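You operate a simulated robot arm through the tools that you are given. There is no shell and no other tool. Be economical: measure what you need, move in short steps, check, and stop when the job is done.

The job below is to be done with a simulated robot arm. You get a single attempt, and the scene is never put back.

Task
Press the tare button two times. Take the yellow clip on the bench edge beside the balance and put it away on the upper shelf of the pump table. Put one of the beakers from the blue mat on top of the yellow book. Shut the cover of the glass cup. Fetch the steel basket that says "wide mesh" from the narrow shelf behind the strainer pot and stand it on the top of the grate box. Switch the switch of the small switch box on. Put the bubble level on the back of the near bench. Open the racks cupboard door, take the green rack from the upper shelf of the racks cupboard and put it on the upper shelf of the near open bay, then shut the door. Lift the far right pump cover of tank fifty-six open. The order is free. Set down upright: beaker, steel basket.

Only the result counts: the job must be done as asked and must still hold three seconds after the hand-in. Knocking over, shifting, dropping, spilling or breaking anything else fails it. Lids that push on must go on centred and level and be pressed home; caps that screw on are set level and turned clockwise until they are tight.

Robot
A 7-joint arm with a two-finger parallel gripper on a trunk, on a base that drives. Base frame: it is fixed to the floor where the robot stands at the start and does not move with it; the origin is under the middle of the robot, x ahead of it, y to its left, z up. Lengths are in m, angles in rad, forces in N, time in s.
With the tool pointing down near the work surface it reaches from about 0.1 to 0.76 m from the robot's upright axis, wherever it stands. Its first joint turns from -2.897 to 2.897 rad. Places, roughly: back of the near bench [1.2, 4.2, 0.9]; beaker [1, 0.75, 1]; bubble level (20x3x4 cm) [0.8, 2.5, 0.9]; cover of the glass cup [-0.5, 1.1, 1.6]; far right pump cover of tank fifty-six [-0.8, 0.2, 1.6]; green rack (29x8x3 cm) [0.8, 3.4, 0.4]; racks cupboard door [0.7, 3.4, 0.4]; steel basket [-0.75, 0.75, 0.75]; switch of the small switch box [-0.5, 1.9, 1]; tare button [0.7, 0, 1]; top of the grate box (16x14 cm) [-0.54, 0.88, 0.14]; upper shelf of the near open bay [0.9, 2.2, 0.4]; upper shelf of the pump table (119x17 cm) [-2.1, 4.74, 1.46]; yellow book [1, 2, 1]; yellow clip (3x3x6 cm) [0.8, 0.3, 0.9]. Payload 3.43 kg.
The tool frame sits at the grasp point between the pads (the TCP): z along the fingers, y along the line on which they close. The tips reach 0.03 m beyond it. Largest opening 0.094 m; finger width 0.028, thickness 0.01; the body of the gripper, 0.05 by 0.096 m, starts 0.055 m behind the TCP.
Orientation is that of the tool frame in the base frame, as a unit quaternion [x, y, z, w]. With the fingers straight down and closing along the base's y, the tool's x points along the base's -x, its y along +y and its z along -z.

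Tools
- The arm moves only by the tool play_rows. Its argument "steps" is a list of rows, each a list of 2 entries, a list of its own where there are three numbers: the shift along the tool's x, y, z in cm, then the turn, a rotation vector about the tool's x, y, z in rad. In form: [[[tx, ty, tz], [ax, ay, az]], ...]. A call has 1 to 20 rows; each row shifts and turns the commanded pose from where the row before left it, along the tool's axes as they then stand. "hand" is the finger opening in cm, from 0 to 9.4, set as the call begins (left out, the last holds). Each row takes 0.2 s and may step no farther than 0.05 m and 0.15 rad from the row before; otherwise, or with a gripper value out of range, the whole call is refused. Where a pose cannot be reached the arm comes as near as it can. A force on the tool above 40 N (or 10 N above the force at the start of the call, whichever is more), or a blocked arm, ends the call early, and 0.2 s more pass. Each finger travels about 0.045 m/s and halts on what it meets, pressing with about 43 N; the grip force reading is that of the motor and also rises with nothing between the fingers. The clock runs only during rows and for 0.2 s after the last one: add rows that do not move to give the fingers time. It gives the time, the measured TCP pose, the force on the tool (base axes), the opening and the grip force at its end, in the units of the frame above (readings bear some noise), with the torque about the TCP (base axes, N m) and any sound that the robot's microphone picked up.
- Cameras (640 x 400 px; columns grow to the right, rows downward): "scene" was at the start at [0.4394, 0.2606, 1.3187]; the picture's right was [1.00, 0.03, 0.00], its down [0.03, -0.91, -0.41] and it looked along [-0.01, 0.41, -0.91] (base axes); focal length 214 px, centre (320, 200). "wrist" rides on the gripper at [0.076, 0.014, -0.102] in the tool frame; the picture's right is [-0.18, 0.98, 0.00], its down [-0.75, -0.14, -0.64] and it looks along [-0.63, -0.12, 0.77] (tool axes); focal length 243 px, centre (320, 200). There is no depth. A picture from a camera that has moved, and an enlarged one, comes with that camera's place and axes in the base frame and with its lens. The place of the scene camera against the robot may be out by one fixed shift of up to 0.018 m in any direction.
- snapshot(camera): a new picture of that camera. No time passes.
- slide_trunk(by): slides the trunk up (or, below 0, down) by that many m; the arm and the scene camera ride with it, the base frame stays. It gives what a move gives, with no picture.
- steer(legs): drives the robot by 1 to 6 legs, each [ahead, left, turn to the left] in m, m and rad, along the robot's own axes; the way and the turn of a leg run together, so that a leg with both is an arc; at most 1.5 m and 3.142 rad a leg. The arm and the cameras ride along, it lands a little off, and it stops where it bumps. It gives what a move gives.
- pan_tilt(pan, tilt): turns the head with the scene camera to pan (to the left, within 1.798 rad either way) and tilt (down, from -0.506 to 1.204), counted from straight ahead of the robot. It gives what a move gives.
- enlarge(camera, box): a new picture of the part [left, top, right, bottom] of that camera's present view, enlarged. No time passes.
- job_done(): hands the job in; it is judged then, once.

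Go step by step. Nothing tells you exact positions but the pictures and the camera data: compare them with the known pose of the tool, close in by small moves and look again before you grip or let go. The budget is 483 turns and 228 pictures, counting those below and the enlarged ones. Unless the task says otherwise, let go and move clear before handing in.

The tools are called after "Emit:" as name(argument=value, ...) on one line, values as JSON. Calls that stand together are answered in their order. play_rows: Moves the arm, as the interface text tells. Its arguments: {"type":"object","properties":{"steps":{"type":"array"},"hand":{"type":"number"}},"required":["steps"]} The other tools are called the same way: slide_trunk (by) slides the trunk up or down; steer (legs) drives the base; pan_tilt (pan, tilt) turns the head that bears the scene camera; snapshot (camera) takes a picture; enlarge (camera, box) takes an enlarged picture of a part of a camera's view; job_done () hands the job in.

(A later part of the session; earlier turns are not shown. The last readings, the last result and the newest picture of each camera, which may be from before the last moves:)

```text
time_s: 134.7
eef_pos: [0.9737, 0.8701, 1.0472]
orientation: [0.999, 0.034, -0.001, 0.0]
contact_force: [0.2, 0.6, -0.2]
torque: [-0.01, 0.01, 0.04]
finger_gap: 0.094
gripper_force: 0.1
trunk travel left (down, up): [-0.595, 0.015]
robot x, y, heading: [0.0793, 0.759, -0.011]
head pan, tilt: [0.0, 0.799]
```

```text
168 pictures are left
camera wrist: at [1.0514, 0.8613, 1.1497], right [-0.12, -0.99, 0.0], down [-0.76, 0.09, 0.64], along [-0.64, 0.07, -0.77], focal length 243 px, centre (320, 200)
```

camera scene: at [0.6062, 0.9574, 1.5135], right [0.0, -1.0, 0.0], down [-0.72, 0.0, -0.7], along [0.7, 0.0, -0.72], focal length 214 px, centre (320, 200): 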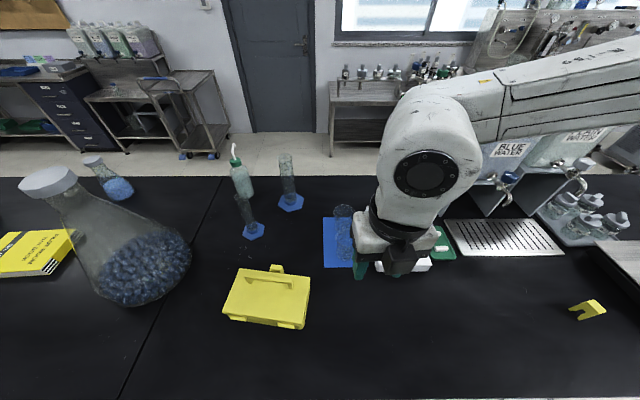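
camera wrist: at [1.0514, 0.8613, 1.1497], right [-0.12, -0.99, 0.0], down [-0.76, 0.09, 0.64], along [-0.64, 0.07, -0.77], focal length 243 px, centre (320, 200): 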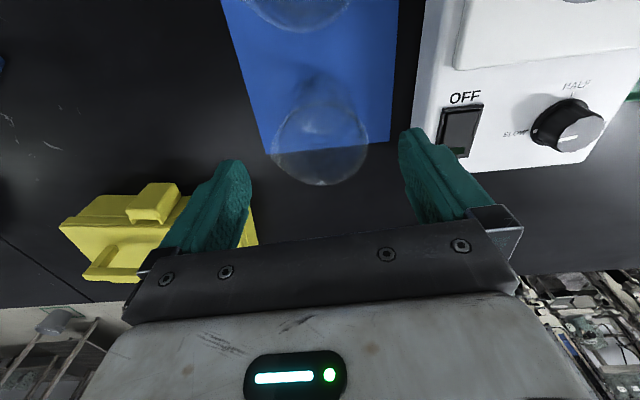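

Emit:
play_rows(steps=[[[0, 0, 3], [0, 0, 0]], [[0, 0, 3], [0, 0, 0]], [[0, 0, 3], [0, 0, 0]], [[0, 0, 0], [0, 0, 0]]])

Emit:
play_rows(steps=[[[0, 0, 0], [0, 0, 0]], [[0, 0, 0], [0, 0, 0]], [[0, 0, 0], [0, 0, 0]], [[0, 0, 0], [0, 0, 0]], [[0, 0, 0], [0, 0, 0]], [[0, 0, 0], [0, 0, 0]]], hand=0)

Emit:
play_rows(steps=[[[0, 0, -1], [0, 0, 0]], [[0, 0, -1], [0, 0, 0]], [[0, 0, 0], [0, 0, 0]]])

Emit:
snapshot(camera="wrist")

```text
time_s: 135.7
eef_pos: [0.973, 0.8709, 0.9583]
orientation: [0.999, 0.034, -0.001, 0.0]
contact_force: [0.5, -0.4, 0.0]
torque: [-0.01, 0.03, 0.0]
finger_gap: 0.0936
gripper_force: 0.0
trunk travel left (down, up): [-0.595, 0.015]
robot x, y, heading: [0.0839, 0.757, -0.005]
head pan, tilt: [0.0, 0.799]
```

```text
time_s: 137.1
eef_pos: [0.9735, 0.8713, 0.9594]
orientation: [0.999, 0.034, -0.001, 0.0]
contact_force: [-0.7, -0.1, 0.3]
torque: [-0.06, 0.03, -0.01]
finger_gap: 0.0657
gripper_force: 42.9
trunk travel left (down, up): [-0.595, 0.015]
robot x, y, heading: [0.0855, 0.7582, -0.004]
head pan, tilt: [0.0, 0.799]
```

```text
time_s: 137.9
eef_pos: [0.9727, 0.8714, 0.977]
orientation: [0.999, 0.035, -0.001, 0.0]
contact_force: [-0.3, 0.4, -1.2]
torque: [0.01, 0.0, 0.0]
finger_gap: 0.0656
gripper_force: 42.7
trunk travel left (down, up): [-0.595, 0.015]
robot x, y, heading: [0.0831, 0.7594, -0.007]
head pan, tilt: [0.0, 0.799]
```

```text
167 pictures are left
camera wrist: at [1.0516, 0.8623, 1.0808], right [-0.12, -0.99, 0.0], down [-0.76, 0.09, 0.64], along [-0.64, 0.07, -0.77], focal length 243 px, centre (320, 200)
```

wrist: 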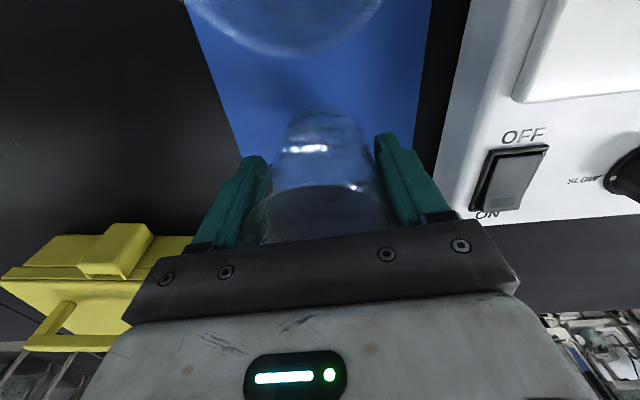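

It holds this time (force shows its weight). I lift gently.

Emit:
play_rows(steps=[[[0, 0, -2], [0, 0, 0]], [[0, 0, -2], [0, 0, 0]], [[0, 0, -2], [0, 0, 0]], [[0, 0, -2], [0, 0, 0]], [[0, 0, -2], [0, 0, 0]], [[0, 0, -2], [0, 0, 0]], [[0, 0, -2], [0, 0, 0]], [[0, 0, -2], [0, 0, 0]], [[0, 0, -2], [0, 0, 0]], [[0, 0, -2], [0, 0, 0]], [[0, 0, 0], [0, 0, 0]]])

Emit:
snapshot(camera="scene")

```text
time_s: 140.3
eef_pos: [0.9753, 0.8711, 1.177]
orientation: [0.999, 0.035, 0.0, 0.0]
contact_force: [-0.3, -0.3, 0.0]
torque: [-0.04, -0.06, -0.03]
finger_gap: 0.0653
gripper_force: 43.7
trunk travel left (down, up): [-0.595, 0.015]
robot x, y, heading: [0.086, 0.7587, -0.002]
head pan, tilt: [0.0, 0.799]
```

```text
166 pictures are left
camera scene: at [0.6064, 0.9575, 1.5135], right [0.0, -1.0, 0.0], down [-0.72, 0.0, -0.7], along [0.7, 0.0, -0.72], focal length 214 px, centre (320, 200)
```

scene: 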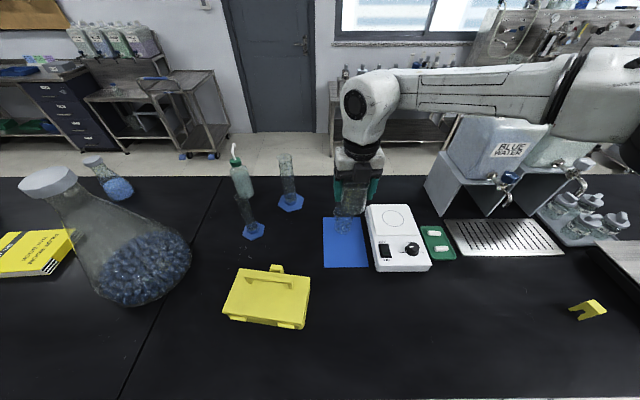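

Held firmly. I draw it back over the bench's near side before turning.

Emit:
play_rows(steps=[[[-3, 0, -0.5], [0, 0, 0]], [[-3, 0, -0.5], [0, 0, 0]], [[-3, 0, -0.5], [0, 0, 0]], [[-3, 0, -0.5], [0, 0, 0]], [[-3, 0, -0.5], [0, 0, 0]], [[-3, 0, -0.5], [0, 0, 0]], [[-3, 0, -0.5], [0, 0, 0]], [[-3, 0, -0.5], [0, 0, 0]], [[-3, 0, -0.5], [0, 0, 0]], [[-3, 0, -0.5], [0, 0, 0]], [[0, 0, 0], [0, 0, 0]]])

Emit:
steer(legs=[[0, 0, -0.785]])

Emit:
pan_tilt(pan=0.5, tilt=0.7)

Emit:
snapshot(camera="scene")

```text
time_s: 142.7
eef_pos: [0.6744, 0.849, 1.2305]
orientation: [0.999, 0.034, 0.0, -0.001]
contact_force: [-0.2, 0.4, -1.0]
torque: [-0.02, -0.03, 0.0]
finger_gap: 0.0655
gripper_force: 43.3
trunk travel left (down, up): [-0.595, 0.015]
robot x, y, heading: [0.0841, 0.7584, -0.004]
head pan, tilt: [0.0, 0.799]
```

```text
time_s: 145.2
eef_pos: [0.5618, 0.3987, 1.2304]
orientation: [0.934, -0.356, 0.0, 0.0]
contact_force: [-0.4, 0.0, -0.9]
torque: [-0.01, 0.02, 0.01]
finger_gap: 0.0652
gripper_force: 43.1
trunk travel left (down, up): [-0.595, 0.015]
robot x, y, heading: [0.0858, 0.7585, -0.802]
head pan, tilt: [0.0, 0.799]
```

```text
time_s: 146.1
eef_pos: [0.5611, 0.3972, 1.2316]
orientation: [0.934, -0.357, -0.001, 0.0]
contact_force: [-0.4, 0.0, -1.9]
torque: [0.01, 0.0, 0.02]
finger_gap: 0.065
gripper_force: 43.2
trunk travel left (down, up): [-0.595, 0.015]
robot x, y, heading: [0.0838, 0.7595, -0.803]
head pan, tilt: [0.499, 0.7]
```

```text
165 pictures are left
camera scene: at [0.6111, 0.5564, 1.5217], right [-0.3, -0.95, 0.0], down [-0.61, 0.19, -0.76], along [0.73, -0.23, -0.64], focal length 214 px, centre (320, 200)
```

scene: 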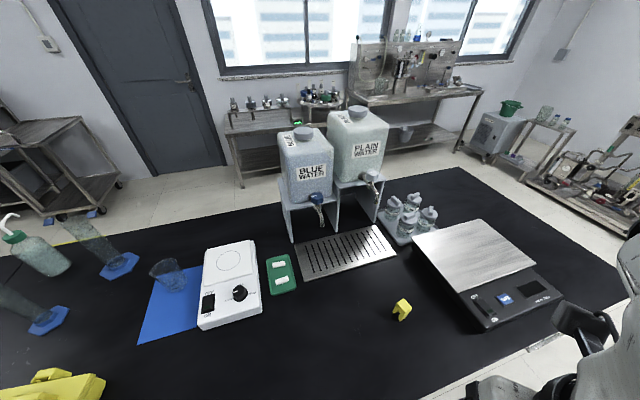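

Arm and beaker ride inside the aisle now. I drive +y to near the book.

Emit:
steer(legs=[[-0.54, 0.59, 0], [-0.54, 0.59, 0]])

Emit:
snapshot(camera="scene")

```text
time_s: 154.3
eef_pos: [0.6636, 1.994, 1.2307]
orientation: [0.933, -0.36, -0.002, -0.001]
contact_force: [-0.2, 0.2, -1.5]
torque: [0.01, 0.0, 0.0]
finger_gap: 0.0653
gripper_force: 43.1
trunk travel left (down, up): [-0.595, 0.015]
robot x, y, heading: [0.1902, 2.3569, -0.812]
head pan, tilt: [0.499, 0.7]
```

```text
164 pictures are left
camera scene: at [0.7146, 2.152, 1.5217], right [-0.31, -0.95, 0.0], down [-0.61, 0.2, -0.76], along [0.73, -0.23, -0.64], focal length 214 px, centre (320, 200)
```

scene: 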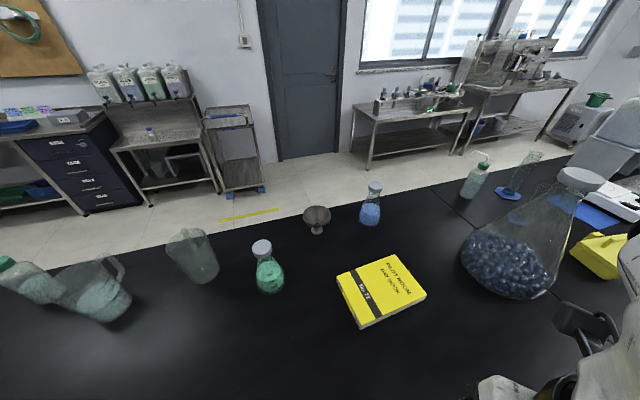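

The book's top spans about x 0.90–1.045, y 1.78–1.99. I bring the beaker above its centre (0.97, 1.89).

Emit:
play_rows(steps=[[[2.97, -1.29, 0], [0, 0, 0]], [[2.97, -1.29, 0], [0, 0, 0]], [[2.97, -1.29, 0], [0, 0, 0]], [[2.97, -1.29, 0], [0, 0, 0]], [[2.97, -1.29, 0], [0, 0, 0]], [[2.97, -1.29, 0], [0, 0, 0]], [[2.97, -1.29, 0], [0, 0, 0]], [[2.97, -1.29, 0], [0, 0, 0]], [[2.97, -1.29, 0], [0, 0, 0]], [[2.97, -1.29, 0], [0, 0, 0]], [[0, 0, 3], [0, 0, 0]], [[0, 0, 3], [0, 0, 0]], [[0, 0, 3], [0, 0, 0]], [[0, 0, 3], [0, 0, 0]], [[0, 0, 0], [0, 0, 0]]])

Emit:
snapshot(camera="scene")

Emit:
snapshot(camera="wrist")

```text
time_s: 157.5
eef_pos: [0.9703, 1.8904, 1.1095]
orientation: [0.933, -0.36, -0.001, -0.001]
contact_force: [0.9, 0.0, -1.0]
torque: [0.01, -0.01, -0.02]
finger_gap: 0.0651
gripper_force: 43.7
trunk travel left (down, up): [-0.595, 0.015]
robot x, y, heading: [0.1883, 2.3594, -0.809]
head pan, tilt: [0.499, 0.7]
```

```text
163 pictures are left
camera scene: at [0.7148, 2.152, 1.5216], right [-0.31, -0.95, 0.0], down [-0.61, 0.2, -0.76], along [0.73, -0.23, -0.64], focal length 214 px, centre (320, 200)
```

scene: 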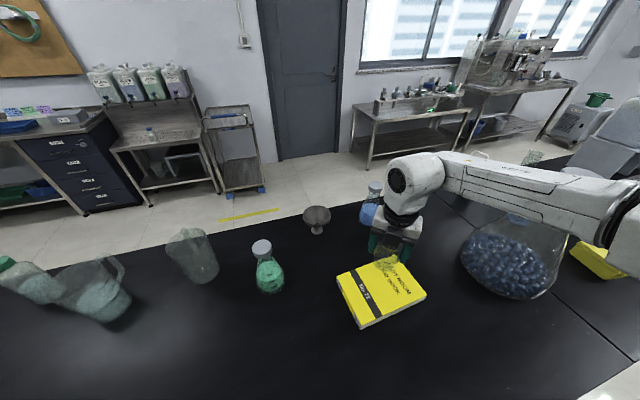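

```text
162 pictures are left
camera wrist: at [1.0185, 1.8291, 1.2131], right [-0.8, -0.6, 0.0], down [-0.46, 0.61, 0.64], along [-0.39, 0.51, -0.77], focal length 243 px, centre (320, 200)
```

wrist: 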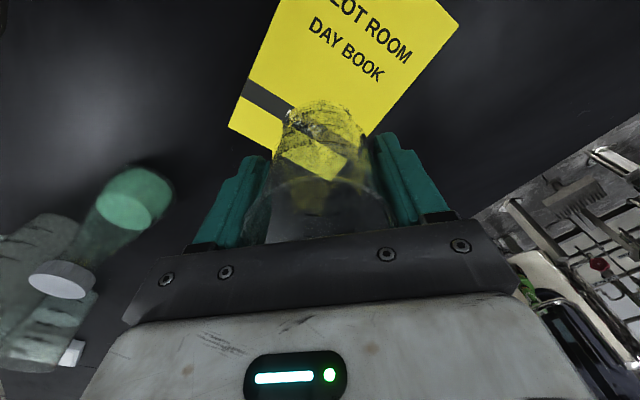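

The beaker hangs well within the book's outline. I lower it till contact.

Emit:
play_rows(steps=[[[0, 0, 2], [0, 0, 0]], [[0, 0, 2], [0, 0, 0]], [[0, 0, 2], [0, 0, 0]], [[0, 0, 2], [0, 0, 0]], [[0, 0, 2], [0, 0, 0]], [[0, 0, 0], [0, 0, 0]]])

Emit:
enlarge(camera="scene", box=[320, 130, 640, 330])

```text
time_s: 158.9
eef_pos: [0.9712, 1.8903, 1.0082]
orientation: [0.933, -0.36, 0.0, 0.0]
contact_force: [0.9, 0.8, -1.3]
torque: [0.01, -0.01, 0.03]
finger_gap: 0.0648
gripper_force: 43.2
trunk travel left (down, up): [-0.595, 0.015]
robot x, y, heading: [0.1883, 2.3631, -0.813]
head pan, tilt: [0.499, 0.7]
```

```text
2.00 times, centred on (480, 230) of scene
camera zoom: at [0.7148, 2.152, 1.5217], right [-0.31, -0.95, 0.0], down [-0.61, 0.2, -0.76], along [0.73, -0.23, -0.64], focal length 429 px, centre (0, 140)
```

zoom: 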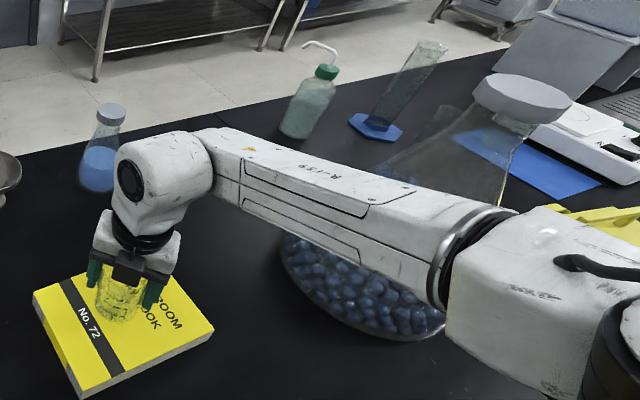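

Emit:
play_rows(steps=[[[0, 0, 1], [0, 0, 0]], [[0, 0, 0.5], [0, 0, 0]], [[0, 0, 0.5], [0, 0, 0]], [[0, 0, 0.4], [0, 0, 0]], [[0, 0, 0], [0, 0, 0]]])

Emit:
enlarge(camera="scene", box=[320, 230, 440, 330])

```text
time_s: 160.1
eef_pos: [0.9714, 1.8898, 0.9866]
orientation: [0.932, -0.361, 0.001, -0.001]
contact_force: [-3.6, 0.9, 23.2]
torque: [0.04, -0.07, 0.0]
finger_gap: 0.0655
gripper_force: 42.5
trunk travel left (down, up): [-0.595, 0.015]
robot x, y, heading: [0.1878, 2.3601, -0.811]
head pan, tilt: [0.499, 0.7]
```

```text
4.00 times, centred on (380, 280) of scene
camera zoom: at [0.7136, 2.1524, 1.5225], right [-0.31, -0.95, 0.0], down [-0.61, 0.2, -0.77], along [0.73, -0.23, -0.64], focal length 858 px, centre (80, -120)
```

zoom: 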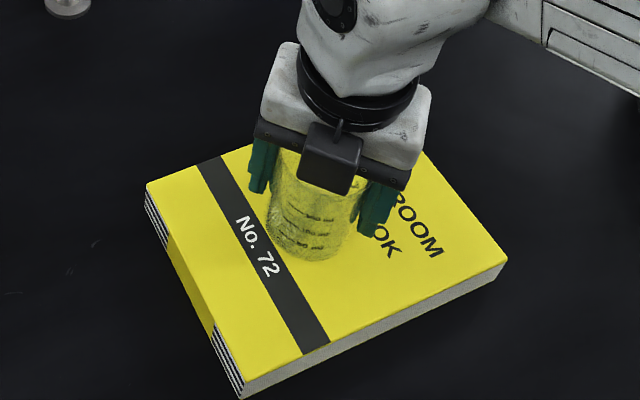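

Contact made and it stands on the book. I relieve a little, open and rise.

Emit:
play_rows(steps=[[[0, 0, -0.2], [0, 0, 0]], [[0, 0, 0], [0, 0, 0]]])

Emit:
play_rows(steps=[[[0, 0, 0], [0, 0, 0]], [[0, 0, 0], [0, 0, 0]], [[0, 0, 0], [0, 0, 0]], [[0, 0, -2], [0, 0, 0]], [[0, 0, -3], [0, 0, 0]], [[0, 0, -4], [0, 0, 0]], [[0, 0, -4], [0, 0, 0]], [[0, 0, -4], [0, 0, 0]], [[0, 0, -4], [0, 0, 0]]], hand=9.4)

Emit:
snapshot(camera="wrist")

```text
time_s: 160.7
eef_pos: [0.9704, 1.8894, 0.9872]
orientation: [0.933, -0.36, 0.0, 0.0]
contact_force: [2.1, -1.8, 11.0]
torque: [-0.14, -0.4, -0.03]
finger_gap: 0.0649
gripper_force: 42.5
trunk travel left (down, up): [-0.595, 0.015]
robot x, y, heading: [0.1858, 2.3566, -0.81]
head pan, tilt: [0.499, 0.7]
```

```text
time_s: 162.7
eef_pos: [0.971, 1.8906, 1.1985]
orientation: [0.933, -0.361, 0.0, 0.0]
contact_force: [-0.3, -0.7, -1.1]
torque: [-0.03, -0.04, -0.02]
finger_gap: 0.0939
gripper_force: 0.1
trunk travel left (down, up): [-0.595, 0.015]
robot x, y, heading: [0.1881, 2.3573, -0.807]
head pan, tilt: [0.499, 0.7]
```

```text
159 pictures are left
camera wrist: at [1.0187, 1.8288, 1.3019], right [-0.8, -0.6, 0.0], down [-0.46, 0.61, 0.64], along [-0.39, 0.51, -0.77], focal length 243 px, centre (320, 200)
```

wrist: 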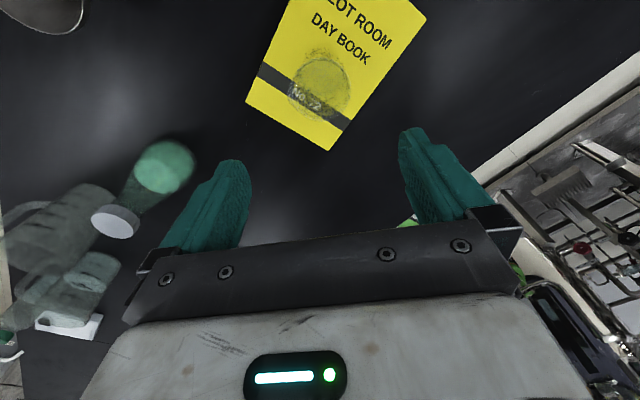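

The beaker stands upright on the book. Next the bubble level; I retract the arm and look along the bench to the left.

Emit:
play_rows(steps=[[[-4, 1.2, -1], [0, 0, 0]], [[-4, 1.2, -1], [0, 0, 0]], [[-4, 1.2, 0], [0, 0, 0]], [[-4, 1.2, 0], [0, 0, 0]], [[-4, 1.2, 0], [0, 0, 0]], [[-4, 1.2, 0], [0, 0, 0]], [[-4, 1.2, 0], [0, 0, 0]]])

Emit:
pan_tilt(pan=1.5, tilt=0.7)

Emit:
snapshot(camera="scene")

```text
time_s: 164.3
eef_pos: [0.7088, 2.0163, 1.2188]
orientation: [0.933, -0.36, -0.001, -0.001]
contact_force: [-0.4, -0.3, -0.7]
torque: [-0.03, -0.01, 0.04]
finger_gap: 0.0941
gripper_force: 0.1
trunk travel left (down, up): [-0.595, 0.015]
robot x, y, heading: [0.1891, 2.3601, -0.809]
head pan, tilt: [0.499, 0.7]
```

```text
time_s: 165.6
eef_pos: [0.7095, 2.016, 1.2196]
orientation: [0.933, -0.36, -0.001, 0.0]
contact_force: [0.2, -0.5, -0.3]
torque: [-0.01, 0.0, 0.0]
finger_gap: 0.0942
gripper_force: 0.0
trunk travel left (down, up): [-0.595, 0.015]
robot x, y, heading: [0.1904, 2.3608, -0.808]
head pan, tilt: [1.499, 0.7]
```

```text
158 pictures are left
camera scene: at [0.6993, 2.232, 1.5217], right [0.64, -0.77, 0.0], down [-0.5, -0.41, -0.76], along [0.59, 0.49, -0.64], focal length 214 px, centre (320, 200)
```

scene: 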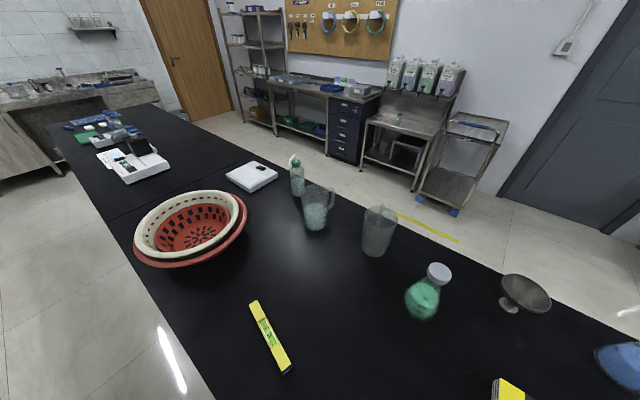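

The bubble level lies at about (0.77, 2.455), nearly along y. I turn to face the bench; the hand will come above it.

Emit:
steer(legs=[[0, 0, 0.81]])

Emit:
pan_tilt(pan=0.2, tilt=0.9)

Emit:
snapshot(camera="scene")

Emit:
snapshot(camera="wrist")

```text
time_s: 168.1
eef_pos: [0.7963, 2.4934, 1.2189]
orientation: [1.0, 0.03, -0.001, 0.0]
contact_force: [-0.2, -0.1, -0.1]
torque: [0.01, -0.04, 0.0]
finger_gap: 0.094
gripper_force: 0.1
trunk travel left (down, up): [-0.595, 0.015]
robot x, y, heading: [0.1873, 2.3596, -0.011]
head pan, tilt: [1.499, 0.7]
```

```text
time_s: 169.5
eef_pos: [0.7965, 2.4921, 1.2186]
orientation: [1.0, 0.031, 0.0, 0.0]
contact_force: [1.3, 0.4, 0.0]
torque: [0.0, 0.01, 0.02]
finger_gap: 0.0941
gripper_force: 0.1
trunk travel left (down, up): [-0.595, 0.015]
robot x, y, heading: [0.1892, 2.3622, -0.01]
head pan, tilt: [0.201, 0.901]
```

```text
157 pictures are left
camera scene: at [0.7061, 2.5681, 1.5056], right [0.19, -0.98, 0.0], down [-0.77, -0.15, -0.62], along [0.61, 0.12, -0.78], focal length 214 px, centre (320, 200)
```

scene: 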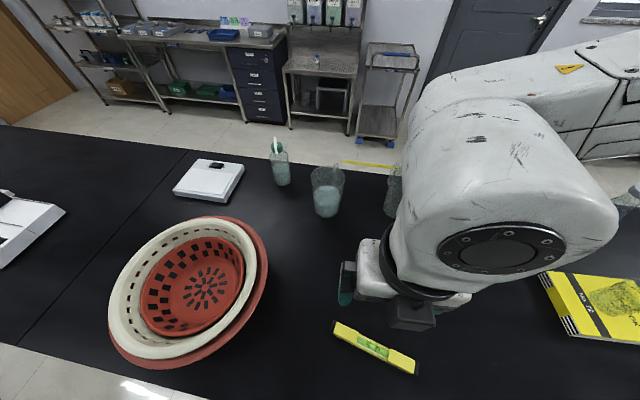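

```text
156 pictures are left
camera wrist: at [0.8747, 2.4829, 1.3221], right [-0.12, -0.99, 0.0], down [-0.76, 0.1, 0.64], along [-0.64, 0.08, -0.77], focal length 243 px, centre (320, 200)
```

wrist: 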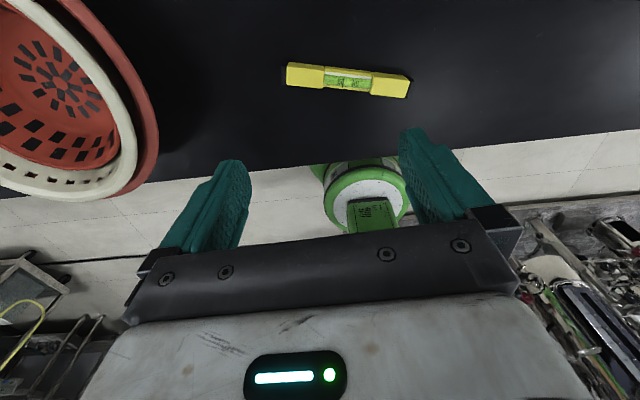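

The level's centre is (0.776, 2.452), turned about 13° from y. I rotate the gripper to close across its width.

Emit:
play_rows(steps=[[[0, 0, 0], [0, 0, -0.143]], [[0, 0, 0], [0, 0, -0.143]], [[0, 0, 0], [0, 0, -0.143]], [[0, 0, 0], [0, 0, -0.143]], [[0, 0, 0], [0, 0, -0.143]], [[0, 0, 0], [0, 0, -0.143]], [[0, 0, 0], [0, 0, -0.143]], [[0, 0, 0], [0, 0, -0.143]], [[0, 0, 0], [0, 0, -0.143]], [[0, 0, 0], [0, 0, 0]]])

```text
time_s: 171.7
eef_pos: [0.7969, 2.4935, 1.2184]
orientation: [0.781, 0.624, -0.001, -0.001]
contact_force: [0.4, 0.0, 0.6]
torque: [0.02, 0.02, -0.01]
finger_gap: 0.0943
gripper_force: 0.0
trunk travel left (down, up): [-0.595, 0.015]
robot x, y, heading: [0.1908, 2.3586, -0.015]
head pan, tilt: [0.201, 0.901]
```

Emit:
play_rows(steps=[[[-4.46, -1.14, 0], [0, 0, 0]], [[0, 0, 4.5], [0, 0, 0]], [[0, 0, 4.5], [0, 0, 0]], [[0, 0, 4.5], [0, 0, 0]], [[0, 0, 4.5], [0, 0, 0]], [[0, 0, 0], [0, 0, 0]]])

Emit:
snapshot(camera="wrist")

```text
time_s: 173.1
eef_pos: [0.7761, 2.4512, 1.0391]
orientation: [0.782, 0.623, 0.0, -0.001]
contact_force: [0.6, -1.2, -0.5]
torque: [-0.02, 0.0, 0.0]
finger_gap: 0.094
gripper_force: 0.1
trunk travel left (down, up): [-0.595, 0.015]
robot x, y, heading: [0.1848, 2.3598, -0.01]
head pan, tilt: [0.201, 0.901]
```

```text
155 pictures are left
camera wrist: at [0.8077, 2.522, 1.1425], right [0.92, -0.4, 0.0], down [-0.3, -0.7, 0.64], along [-0.26, -0.59, -0.77], focal length 243 px, centre (320, 200)
```

wrist: 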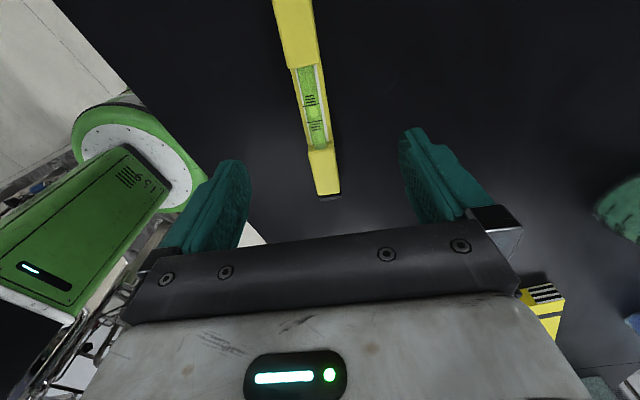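

Emit:
play_rows(steps=[[[-0.8, -0.4, 0], [0, 0, 0]], [[0, 0, 4], [0, 0, 0]], [[0, 0, 4], [0, 0, 0]], [[0, 0, 2], [0, 0, 0]], [[0, 0, 0], [0, 0, 0]]])

Emit:
snapshot(camera="wrist")

```text
time_s: 174.3
eef_pos: [0.7715, 2.4438, 0.9407]
orientation: [0.781, 0.624, -0.001, -0.001]
contact_force: [0.0, -0.4, 0.9]
torque: [0.0, 0.05, 0.02]
finger_gap: 0.0941
gripper_force: 0.1
trunk travel left (down, up): [-0.595, 0.015]
robot x, y, heading: [0.1858, 2.3587, -0.013]
head pan, tilt: [0.201, 0.901]
```

```text
154 pictures are left
camera wrist: at [0.8032, 2.5153, 1.0434], right [0.92, -0.4, 0.0], down [-0.3, -0.7, 0.64], along [-0.26, -0.59, -0.77], focal length 243 px, centre (320, 200)
```

wrist: 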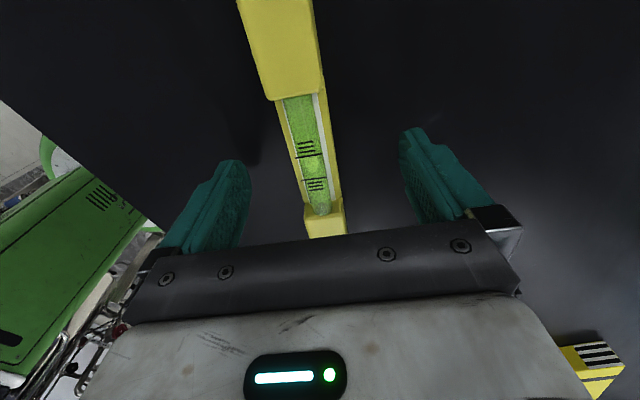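

Emit:
play_rows(steps=[[[0, 0, 0.3], [0, 0, 0]], [[0, 0, 0], [0, 0, 0]], [[0, 0, 0], [0, 0, 0]], [[0, 0, 0], [0, 0, 0]], [[0, 0, 0], [0, 0, 0]], [[0, 0, 0], [0, 0, 0]]], hand=0)

Emit:
play_rows(steps=[[[0, 0, -1], [0, 0, 0]], [[0, 0, -2], [0, 0, 0]], [[0, 0, -2], [0, 0, 0]], [[0, 0, -3], [0, 0, 0]], [[0, 0, -4], [0, 0, 0]], [[0, 0, -4], [0, 0, 0]], [[0, 0, -4], [0, 0, 0]], [[0, 0, -4], [0, 0, 0]], [[0, 0, -4], [0, 0, 0]], [[0, 0, 0], [0, 0, 0]]])

Emit:
snapshot(camera="wrist")

```text
time_s: 175.7
eef_pos: [0.7715, 2.4443, 0.9391]
orientation: [0.781, 0.624, 0.001, 0.0]
contact_force: [2.9, -0.6, 33.3]
torque: [0.26, -0.16, 0.2]
finger_gap: 0.0255
gripper_force: 43.3
trunk travel left (down, up): [-0.595, 0.015]
robot x, y, heading: [0.1871, 2.3578, -0.012]
head pan, tilt: [0.201, 0.901]
```

```text
time_s: 177.9
eef_pos: [0.7701, 2.4432, 1.2187]
orientation: [0.782, 0.624, -0.002, -0.001]
contact_force: [-0.3, 0.2, -2.3]
torque: [-0.01, -0.01, 0.05]
finger_gap: 0.0253
gripper_force: 43.6
trunk travel left (down, up): [-0.595, 0.015]
robot x, y, heading: [0.1878, 2.3589, -0.014]
head pan, tilt: [0.201, 0.901]
```

```text
153 pictures are left
camera wrist: at [0.8029, 2.514, 1.3219], right [0.92, -0.4, 0.0], down [-0.3, -0.7, 0.64], along [-0.26, -0.59, -0.77], focal length 243 px, centre (320, 200)
```

wrist: 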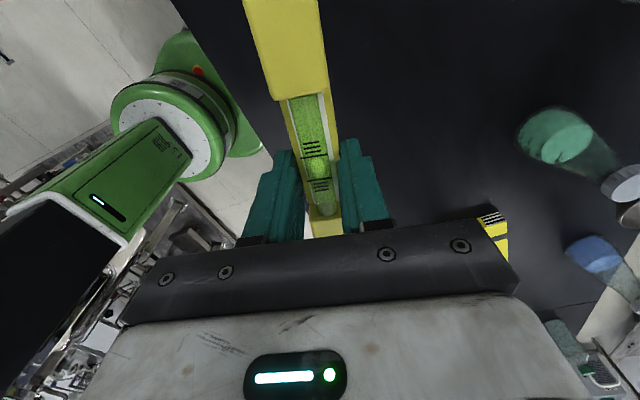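

The level is held. I turn the arm into the aisle and drive toward the far part of the bench.

Emit:
steer(legs=[[0, 0, -0.785], [-0.61, 0.59, 0], [-0.61, 0.59, 0]])

Emit:
pan_tilt(pan=0.8, tilt=0.7)

Emit:
snapshot(camera="scene")

```text
time_s: 188.6
eef_pos: [0.6543, 3.7042, 1.2178]
orientation: [0.958, 0.286, 0.0, 0.0]
contact_force: [-0.4, 0.2, -1.7]
torque: [0.0, 0.02, -0.03]
finger_gap: 0.0253
gripper_force: 43.4
trunk travel left (down, up): [-0.595, 0.015]
robot x, y, heading: [0.1721, 4.0483, -0.781]
head pan, tilt: [0.201, 0.901]
```

```text
time_s: 189.6
eef_pos: [0.653, 3.7033, 1.2181]
orientation: [0.958, 0.288, -0.001, -0.001]
contact_force: [0.1, -0.3, -1.8]
torque: [-0.01, 0.04, 0.01]
finger_gap: 0.0256
gripper_force: 42.8
trunk travel left (down, up): [-0.595, 0.015]
robot x, y, heading: [0.1745, 4.0469, -0.775]
head pan, tilt: [0.799, 0.7]
```

```text
152 pictures are left
camera scene: at [0.7117, 3.8835, 1.5217], right [0.02, -1.0, 0.0], down [-0.64, -0.01, -0.76], along [0.76, 0.02, -0.64], focal length 214 px, centre (320, 200)
```

scene: 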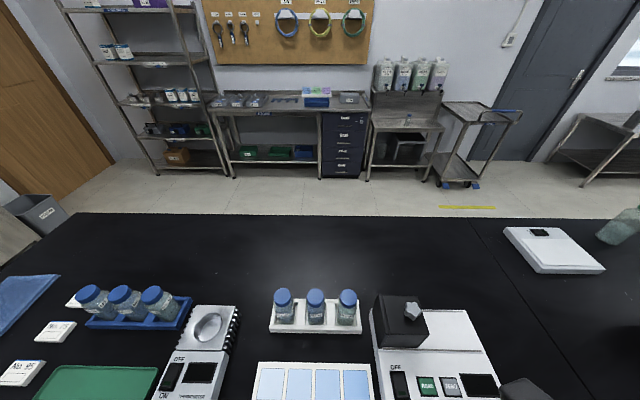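

The empty black strip at the back around (1.2, 4.2) is free. I turn to face it and move in a bit.

Emit:
steer(legs=[[0, 0, 0.775], [0.09, 0.05, 0]])

Emit:
pan_tilt(pan=0, tilt=0.7)

Emit:
snapshot(camera="scene")

```text
time_s: 192.8
eef_pos: [0.8483, 4.1864, 1.2181]
orientation: [0.779, 0.627, 0.0, 0.0]
contact_force: [0.1, -0.5, -1.1]
torque: [0.02, 0.01, 0.0]
finger_gap: 0.025
gripper_force: 43.4
trunk travel left (down, up): [-0.595, 0.015]
robot x, y, heading: [0.2674, 4.098, -0.003]
head pan, tilt: [0.799, 0.7]
```

```text
time_s: 193.9
eef_pos: [0.8472, 4.1861, 1.2188]
orientation: [0.779, 0.627, -0.001, 0.0]
contact_force: [-0.4, -0.7, -1.8]
torque: [-0.01, -0.02, 0.01]
finger_gap: 0.0256
gripper_force: 43.0
trunk travel left (down, up): [-0.595, 0.015]
robot x, y, heading: [0.2642, 4.0948, -0.006]
head pan, tilt: [0.0, 0.7]
```

```text
151 pictures are left
camera scene: at [0.7926, 4.2963, 1.5217], right [0.0, -1.0, 0.0], down [-0.64, 0.0, -0.76], along [0.76, 0.0, -0.64], focal length 214 px, centre (320, 200)
```

scene: 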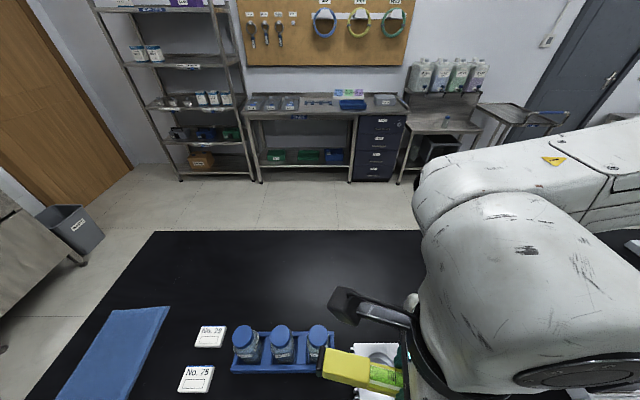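

Emit:
play_rows(steps=[[[0.89, 3.42, 0], [0, 0, 0]], [[0.89, 3.42, 0], [0, 0, 0]], [[0.89, 3.42, 0], [0, 0, 0]], [[0.89, 3.42, 0], [0, 0, 0]], [[0.89, 3.42, 0], [0, 0, 0]], [[0.89, 3.42, 0], [0, 0, 0]], [[0.89, 3.42, 0], [0, 0, 0]], [[0.89, 3.42, 0], [0, 0, 0]], [[0.89, 3.42, 0], [0, 0, 0]], [[0.89, 3.42, 0], [0, 0, 0]], [[0, 0, 3], [0, 0, 0]], [[0, 0, 3], [0, 0, 0]], [[0, 0, 3], [0, 0, 0]], [[0, 0, 0], [0, 0, 0]]])

Emit:
snapshot(camera="scene")

Emit:
snapshot(camera="wrist")

```text
time_s: 196.9
eef_pos: [1.2005, 4.1997, 1.1282]
orientation: [0.779, 0.627, 0.0, -0.001]
contact_force: [-0.4, -0.3, -1.7]
torque: [-0.01, -0.02, 0.02]
finger_gap: 0.0252
gripper_force: 42.6
trunk travel left (down, up): [-0.595, 0.015]
robot x, y, heading: [0.2685, 4.0959, -0.005]
head pan, tilt: [0.0, 0.7]
```

```text
150 pictures are left
camera scene: at [0.7928, 4.2963, 1.5216], right [0.0, -1.0, 0.0], down [-0.64, 0.0, -0.76], along [0.76, 0.0, -0.64], focal length 214 px, centre (320, 200)
```

scene: 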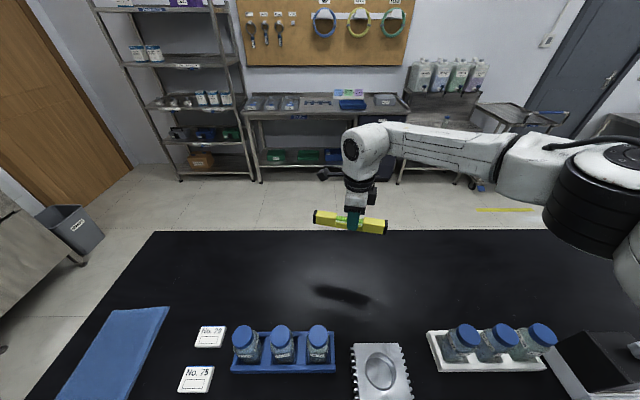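

```text
149 pictures are left
camera wrist: at [1.2328, 4.2713, 1.2313], right [0.92, -0.39, 0.0], down [-0.3, -0.71, 0.64], along [-0.25, -0.59, -0.77], focal length 243 px, centre (320, 200)
```

wrist: 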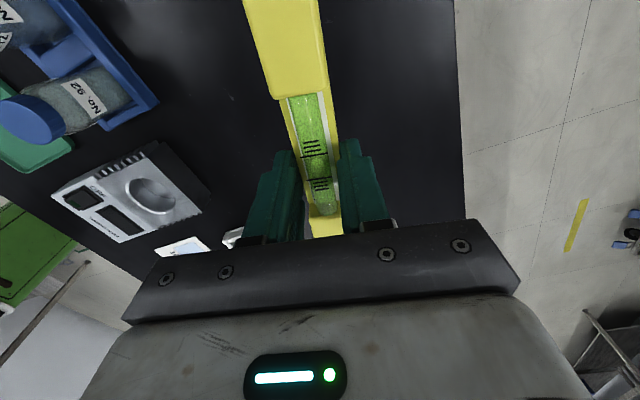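

Shadow shows it's over free bench. I lower it to the surface.

Emit:
play_rows(steps=[[[0, 0, 4], [0, 0, 0]], [[0, 0, 4], [0, 0, 0]], [[0, 0, 4], [0, 0, 0]], [[0, 0, 4], [0, 0, 0]], [[0, 0, 1.5], [0, 0, 0]], [[0, 0, 0.7], [0, 0, 0]], [[0, 0, 0.5], [0, 0, 0]], [[0, 0, 0.3], [0, 0, 0]], [[0, 0, 0], [0, 0, 0]]])

```text
time_s: 198.9
eef_pos: [1.2009, 4.2006, 0.9383]
orientation: [0.779, 0.627, 0.0, 0.0]
contact_force: [-0.5, -0.5, 7.0]
torque: [0.63, -0.17, 0.08]
finger_gap: 0.0253
gripper_force: 42.9
trunk travel left (down, up): [-0.595, 0.015]
robot x, y, heading: [0.265, 4.096, -0.002]
head pan, tilt: [0.0, 0.7]
```

Emit:
play_rows(steps=[[[0, 0, 0], [0, 0, 0]], [[0, 0, 0], [0, 0, 0]], [[0, 0, 0], [0, 0, 0]], [[0, 0, 0], [0, 0, 0]], [[0, 0, -3], [0, 0, 0]], [[0, 0, -4], [0, 0, 0]], [[0, 0, -4], [0, 0, 0]], [[0, 0, -4], [0, 0, 0]], [[0, 0, -4], [0, 0, 0]], [[0, 0, -4], [0, 0, 0]], [[0, 0, 0], [0, 0, 0]]], hand=7)

Emit:
snapshot(camera="scene")

```text
time_s: 201.3
eef_pos: [1.2006, 4.2009, 1.1691]
orientation: [0.778, 0.628, -0.001, -0.001]
contact_force: [-0.3, 0.1, 0.3]
torque: [0.0, -0.04, 0.0]
finger_gap: 0.0701
gripper_force: 0.1
trunk travel left (down, up): [-0.595, 0.015]
robot x, y, heading: [0.2665, 4.0959, -0.007]
head pan, tilt: [0.0, 0.7]
```

```text
148 pictures are left
camera scene: at [0.7925, 4.2962, 1.5217], right [0.0, -1.0, 0.0], down [-0.64, 0.0, -0.76], along [0.76, 0.0, -0.64], focal length 214 px, centre (320, 200)
```

scene: 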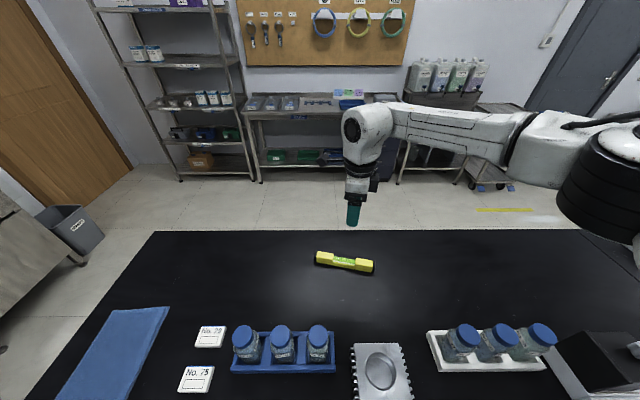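

The level is in place. Next the racks cupboard: I retract the arm, back away and look at the bench front.

Emit:
play_rows(steps=[[[-1, -4, -1], [0, 0, 0]], [[-1, -4, -1], [0, 0, 0]], [[-1, -4, -1], [0, 0, 0]], [[-1, -4, 0], [0, 0, 0]], [[-1, -4, 0], [0, 0, 0]], [[-1, -4, 0], [0, 0, 0]], [[-1, -4, 0], [0, 0, 0]], [[-1, -4, 0], [0, 0, 0]], [[-1, -4, 0], [0, 0, 0]], [[-1, -4, 0], [0, 0, 0]]])

Emit:
steer(legs=[[-0.3, 0, 0], [0, -0.55, 0]])

Emit:
pan_tilt(pan=0.3, tilt=1.2)

Emit:
snapshot(camera="scene")

```text
time_s: 203.5
eef_pos: [0.7881, 4.188, 1.1981]
orientation: [0.779, 0.627, 0.0, 0.0]
contact_force: [0.2, 0.4, -0.1]
torque: [-0.01, -0.02, 0.04]
finger_gap: 0.0699
gripper_force: 0.0
trunk travel left (down, up): [-0.595, 0.015]
robot x, y, heading: [0.2645, 4.0982, -0.003]
head pan, tilt: [0.0, 0.7]
```

```text
time_s: 208.3
eef_pos: [0.4918, 3.635, 1.1973]
orientation: [0.776, 0.631, -0.001, -0.001]
contact_force: [0.2, 0.4, 0.4]
torque: [0.0, -0.02, 0.03]
finger_gap: 0.0703
gripper_force: 0.1
trunk travel left (down, up): [-0.595, 0.015]
robot x, y, heading: [-0.0303, 3.5381, 0.002]
head pan, tilt: [0.0, 0.7]
```

```text
time_s: 209.2
eef_pos: [0.4924, 3.6339, 1.1981]
orientation: [0.776, 0.631, -0.001, -0.001]
contact_force: [-0.3, 0.2, 0.4]
torque: [0.0, -0.04, -0.03]
finger_gap: 0.0699
gripper_force: 0.1
trunk travel left (down, up): [-0.595, 0.015]
robot x, y, heading: [-0.0313, 3.541, 0.005]
head pan, tilt: [0.3, 1.201]
```

```text
147 pictures are left
camera scene: at [0.4635, 3.7599, 1.4858], right [0.3, -0.95, 0.0], down [-0.89, -0.28, -0.36], along [0.35, 0.11, -0.93], focal length 214 px, centre (320, 200)
```

scene: 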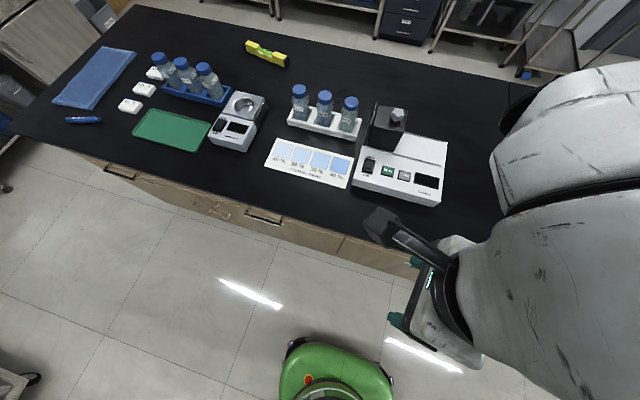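

There's free floor behind here. I back off and lower the trunk to see the cupboard fronts.

Emit:
steer(legs=[[-0.5, 0, 0]])

Emit:
slide_trunk(by=-0.45)

Emit:
pan_tilt(pan=0.0, tilt=0.6)

Emit:
snapshot(camera="scene")

```text
time_s: 212.2
eef_pos: [-0.001, 3.6324, 1.1989]
orientation: [0.776, 0.63, 0.0, 0.0]
contact_force: [1.8, 0.8, -0.5]
torque: [0.03, -0.01, 0.0]
finger_gap: 0.07
gripper_force: 0.0
trunk travel left (down, up): [-0.595, 0.015]
robot x, y, heading: [-0.525, 3.5387, 0.0]
head pan, tilt: [0.3, 1.201]
```

```text
refused: -0.45 is not a number from -0.4 to 0.4
```

```text
time_s: 213.2
eef_pos: [-0.0003, 3.631, 1.1986]
orientation: [0.777, 0.63, 0.0, -0.001]
contact_force: [-0.6, -0.6, 0.2]
torque: [0.0, -0.01, -0.01]
finger_gap: 0.07
gripper_force: 0.1
trunk travel left (down, up): [-0.595, 0.015]
robot x, y, heading: [-0.524, 3.5357, 0.003]
head pan, tilt: [0.0, 0.6]
```

```text
146 pictures are left
camera scene: at [0.0056, 3.7403, 1.5303], right [0.0, -1.0, 0.0], down [-0.57, 0.0, -0.82], along [0.82, 0.0, -0.57], focal length 214 px, centre (320, 200)
```

scene: 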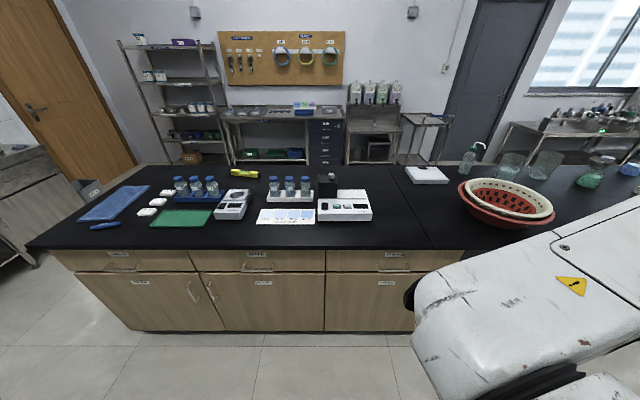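

Emit:
slide_trunk(by=-0.4)

Emit:
pan_tilt(pan=-0.1, tilt=0.5)

Emit:
snapshot(camera="scene")

```text
time_s: 217.0
eef_pos: [-0.0006, 3.6321, 0.7989]
orientation: [0.777, 0.63, -0.001, 0.0]
contact_force: [-0.1, -0.3, 0.4]
torque: [-0.04, -0.05, 0.05]
finger_gap: 0.0701
gripper_force: 0.2
trunk travel left (down, up): [-0.195, 0.415]
robot x, y, heading: [-0.5234, 3.5366, -0.0]
head pan, tilt: [0.0, 0.6]
```

```text
time_s: 217.7
eef_pos: [-0.0023, 3.6323, 0.7984]
orientation: [0.777, 0.63, -0.001, -0.001]
contact_force: [0.5, -0.4, 0.0]
torque: [0.02, 0.0, 0.0]
finger_gap: 0.0701
gripper_force: 0.0
trunk travel left (down, up): [-0.195, 0.415]
robot x, y, heading: [-0.5253, 3.5379, -0.001]
head pan, tilt: [-0.099, 0.499]
```

```text
145 pictures are left
camera scene: at [0.0077, 3.7313, 1.1394], right [-0.1, -1.0, 0.0], down [-0.48, 0.05, -0.88], along [0.87, -0.08, -0.48], focal length 214 px, centre (320, 200)
```

scene: 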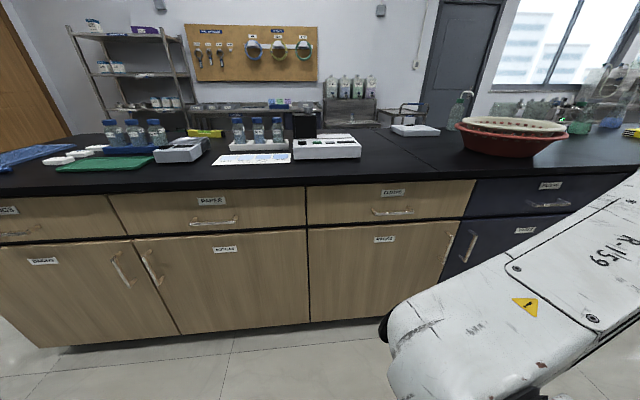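

Emit:
enlarge(camera="scene", box=[200, 170, 560, 330])

```text
1.78 times, centred on (380, 250) of scene
camera zoom: at [0.0077, 3.7313, 1.1394], right [-0.1, -1.0, 0.0], down [-0.48, 0.05, -0.88], along [0.87, -0.08, -0.48], focal length 381 px, centre (213, 111)
```

zoom: 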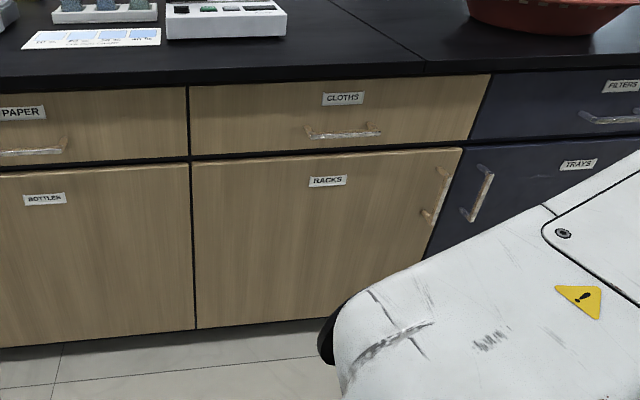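

The "RACKS" door is the right wooden one: handle vertical at about (0.60, 3.17, 0.48–0.63), hinge at y≈3.72. I drive to the right of it and turn the hand to point forward horizontally.

Emit:
steer(legs=[[0, -0.5, 0], [0.2, 0, 0]])

Emit:
play_rows(steps=[[[0, 0, 0], [0, 0, 0.137]], [[0, 0, 0], [0, 0, 0.137]], [[0, 0, 0], [0, 0, 0.137]], [[0, 0, 0], [0, 0, 0.137]], [[0, 0, 0], [0, 0, 0.137]], [[0, 0, 0], [0, 0, 0.137]], [[0, 0, 0], [0, 0, 0.137]], [[0, 0, 0], [0, 0, 0.137]], [[0, 0, 0], [0, 0, 0.137]], [[0, 0, 0], [0, 0, 0.137]], [[0, 0, 0], [0, 0, 0]]])

Emit:
play_rows(steps=[[[0, 0, 0], [0, 0.143, 0]], [[0, 0, 0], [0, 0.143, 0]], [[0, 0, 0], [0, 0.143, 0]], [[0, 0, 0], [0, 0.143, 0]], [[0, 0, 0], [0, 0.143, 0]], [[0, 0, 0], [0, 0.143, 0]], [[0, 0, 0], [0, 0.143, 0]], [[0, 0, 0], [0, 0.143, 0]], [[0, 0, 0], [0, 0.143, 0]], [[0, 0, 0], [0, 0.143, 0]], [[0, 0, 0], [0, 0.14, 0]], [[0, 0, 0], [0, 0, 0]]])

Emit:
snapshot(camera="wrist")

Emit:
snapshot(camera="scene")

```text
time_s: 221.8
eef_pos: [0.2003, 3.1268, 0.7982]
orientation: [0.778, 0.629, -0.001, -0.002]
contact_force: [-0.6, 0.2, -0.4]
torque: [0.03, 0.0, -0.01]
finger_gap: 0.0699
gripper_force: 0.1
trunk travel left (down, up): [-0.195, 0.415]
robot x, y, heading: [-0.3178, 3.0331, -0.004]
head pan, tilt: [-0.099, 0.499]
```

```text
time_s: 224.2
eef_pos: [0.2022, 3.1275, 0.7977]
orientation: [1.0, -0.006, -0.001, 0.0]
contact_force: [0.1, 0.2, -0.2]
torque: [-0.03, -0.03, 0.01]
finger_gap: 0.07
gripper_force: 0.1
trunk travel left (down, up): [-0.195, 0.415]
robot x, y, heading: [-0.3215, 3.0368, 0.004]
head pan, tilt: [-0.099, 0.499]
```

```text
time_s: 226.8
eef_pos: [0.2558, 3.1693, 0.7964]
orientation: [0.979, -0.006, 0.204, 0.0]
contact_force: [0.1, 0.1, -0.7]
torque: [-0.01, 0.03, -0.01]
finger_gap: 0.0699
gripper_force: 0.0
out of reach, approached as far as the arm can: row 1, 2, 3, 4, 5, 6, 7, 8, 9, 10, 11
trunk travel left (down, up): [-0.195, 0.415]
robot x, y, heading: [-0.3203, 3.0313, 0.002]
head pan, tilt: [-0.099, 0.499]
```

```text
143 pictures are left
camera wrist: at [0.2861, 3.154, 0.9211], right [-0.18, -0.98, -0.08], down [-0.95, 0.15, 0.29], along [-0.27, 0.12, -0.95], focal length 243 px, centre (320, 200)
```

wrist: 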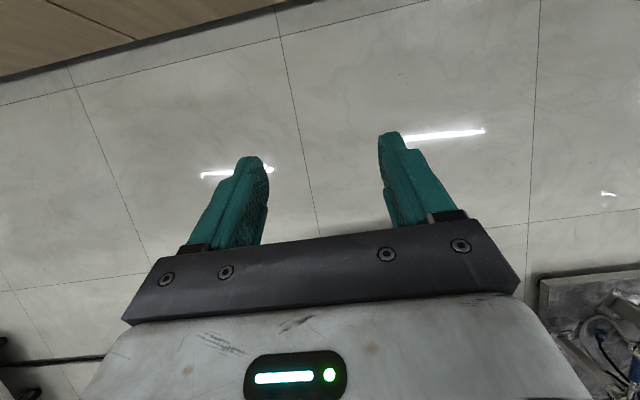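

```text
142 pictures are left
camera scene: at [0.2106, 3.2258, 1.1394], right [-0.1, -1.0, 0.0], down [-0.48, 0.05, -0.88], along [0.87, -0.09, -0.48], focal length 214 px, centre (320, 200)
```

scene: 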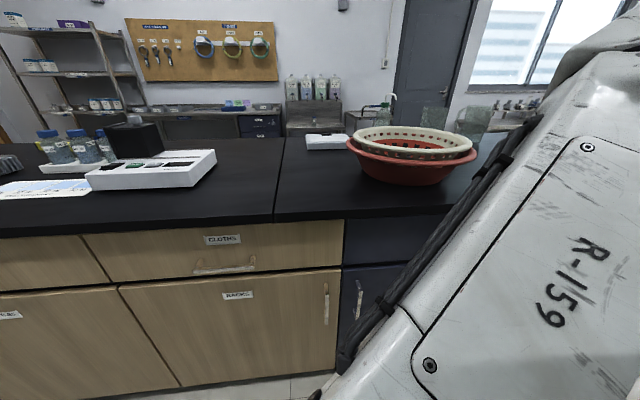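

The hand is too near the shoulder for a full tilt. I test moving outward along the tool axis.

Emit:
play_rows(steps=[[[0, 0, 4], [0, 0, 0]], [[0, 0, 4], [0, 0, 0]], [[0, 0, 4], [0, 0, 0]], [[0, 0, 0], [0, 0, 0]]])

```text
time_s: 227.8
eef_pos: [0.3086, 3.1655, 0.6886]
orientation: [0.977, -0.005, 0.212, 0.002]
contact_force: [0.0, 0.4, 0.2]
torque: [-0.05, 0.01, 0.0]
finger_gap: 0.0701
gripper_force: 0.1
trunk travel left (down, up): [-0.195, 0.415]
robot x, y, heading: [-0.3205, 3.0354, 0.003]
head pan, tilt: [-0.099, 0.499]
```

Emit:
play_rows(steps=[[[1.6, 0, 1.28], [0, 0.13, 0]], [[1.43, 0, 1.48], [0, 0.13, 0]], [[1.23, 0, 1.65], [0, 0.13, 0]], [[1.0, 0, 1.8], [0, 0.13, 0]], [[0.76, 0, 1.92], [0, 0.13, 0]], [[0.51, 0, 2.0], [0, 0.13, 0]], [[0.25, 0, 2.05], [0, 0.13, 0]], [[0, 0, 2.06], [0, 0.13, 0]], [[-0.29, 0, 2.04], [0, 0.104, 0]], [[0, 0, 0], [0, 0, 0]]])

Emit:
snapshot(camera="scene")

```text
time_s: 230.0
eef_pos: [0.4703, 3.2296, 0.6961]
orientation: [0.71, -0.009, 0.704, 0.01]
contact_force: [0.3, 0.4, -0.3]
torque: [-0.01, -0.04, 0.0]
finger_gap: 0.0704
gripper_force: 0.0
out of reach, approached as far as the arm can: row 7, 8, 9
trunk travel left (down, up): [-0.195, 0.415]
robot x, y, heading: [-0.3193, 3.0346, 0.0]
head pan, tilt: [-0.099, 0.499]
```

```text
141 pictures are left
camera scene: at [0.2106, 3.2258, 1.1394], right [-0.1, -1.0, 0.0], down [-0.48, 0.05, -0.88], along [0.87, -0.09, -0.48], focal length 214 px, centre (320, 200)
```

scene: 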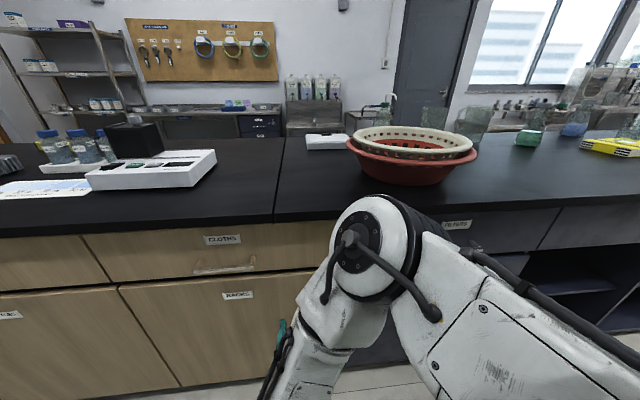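

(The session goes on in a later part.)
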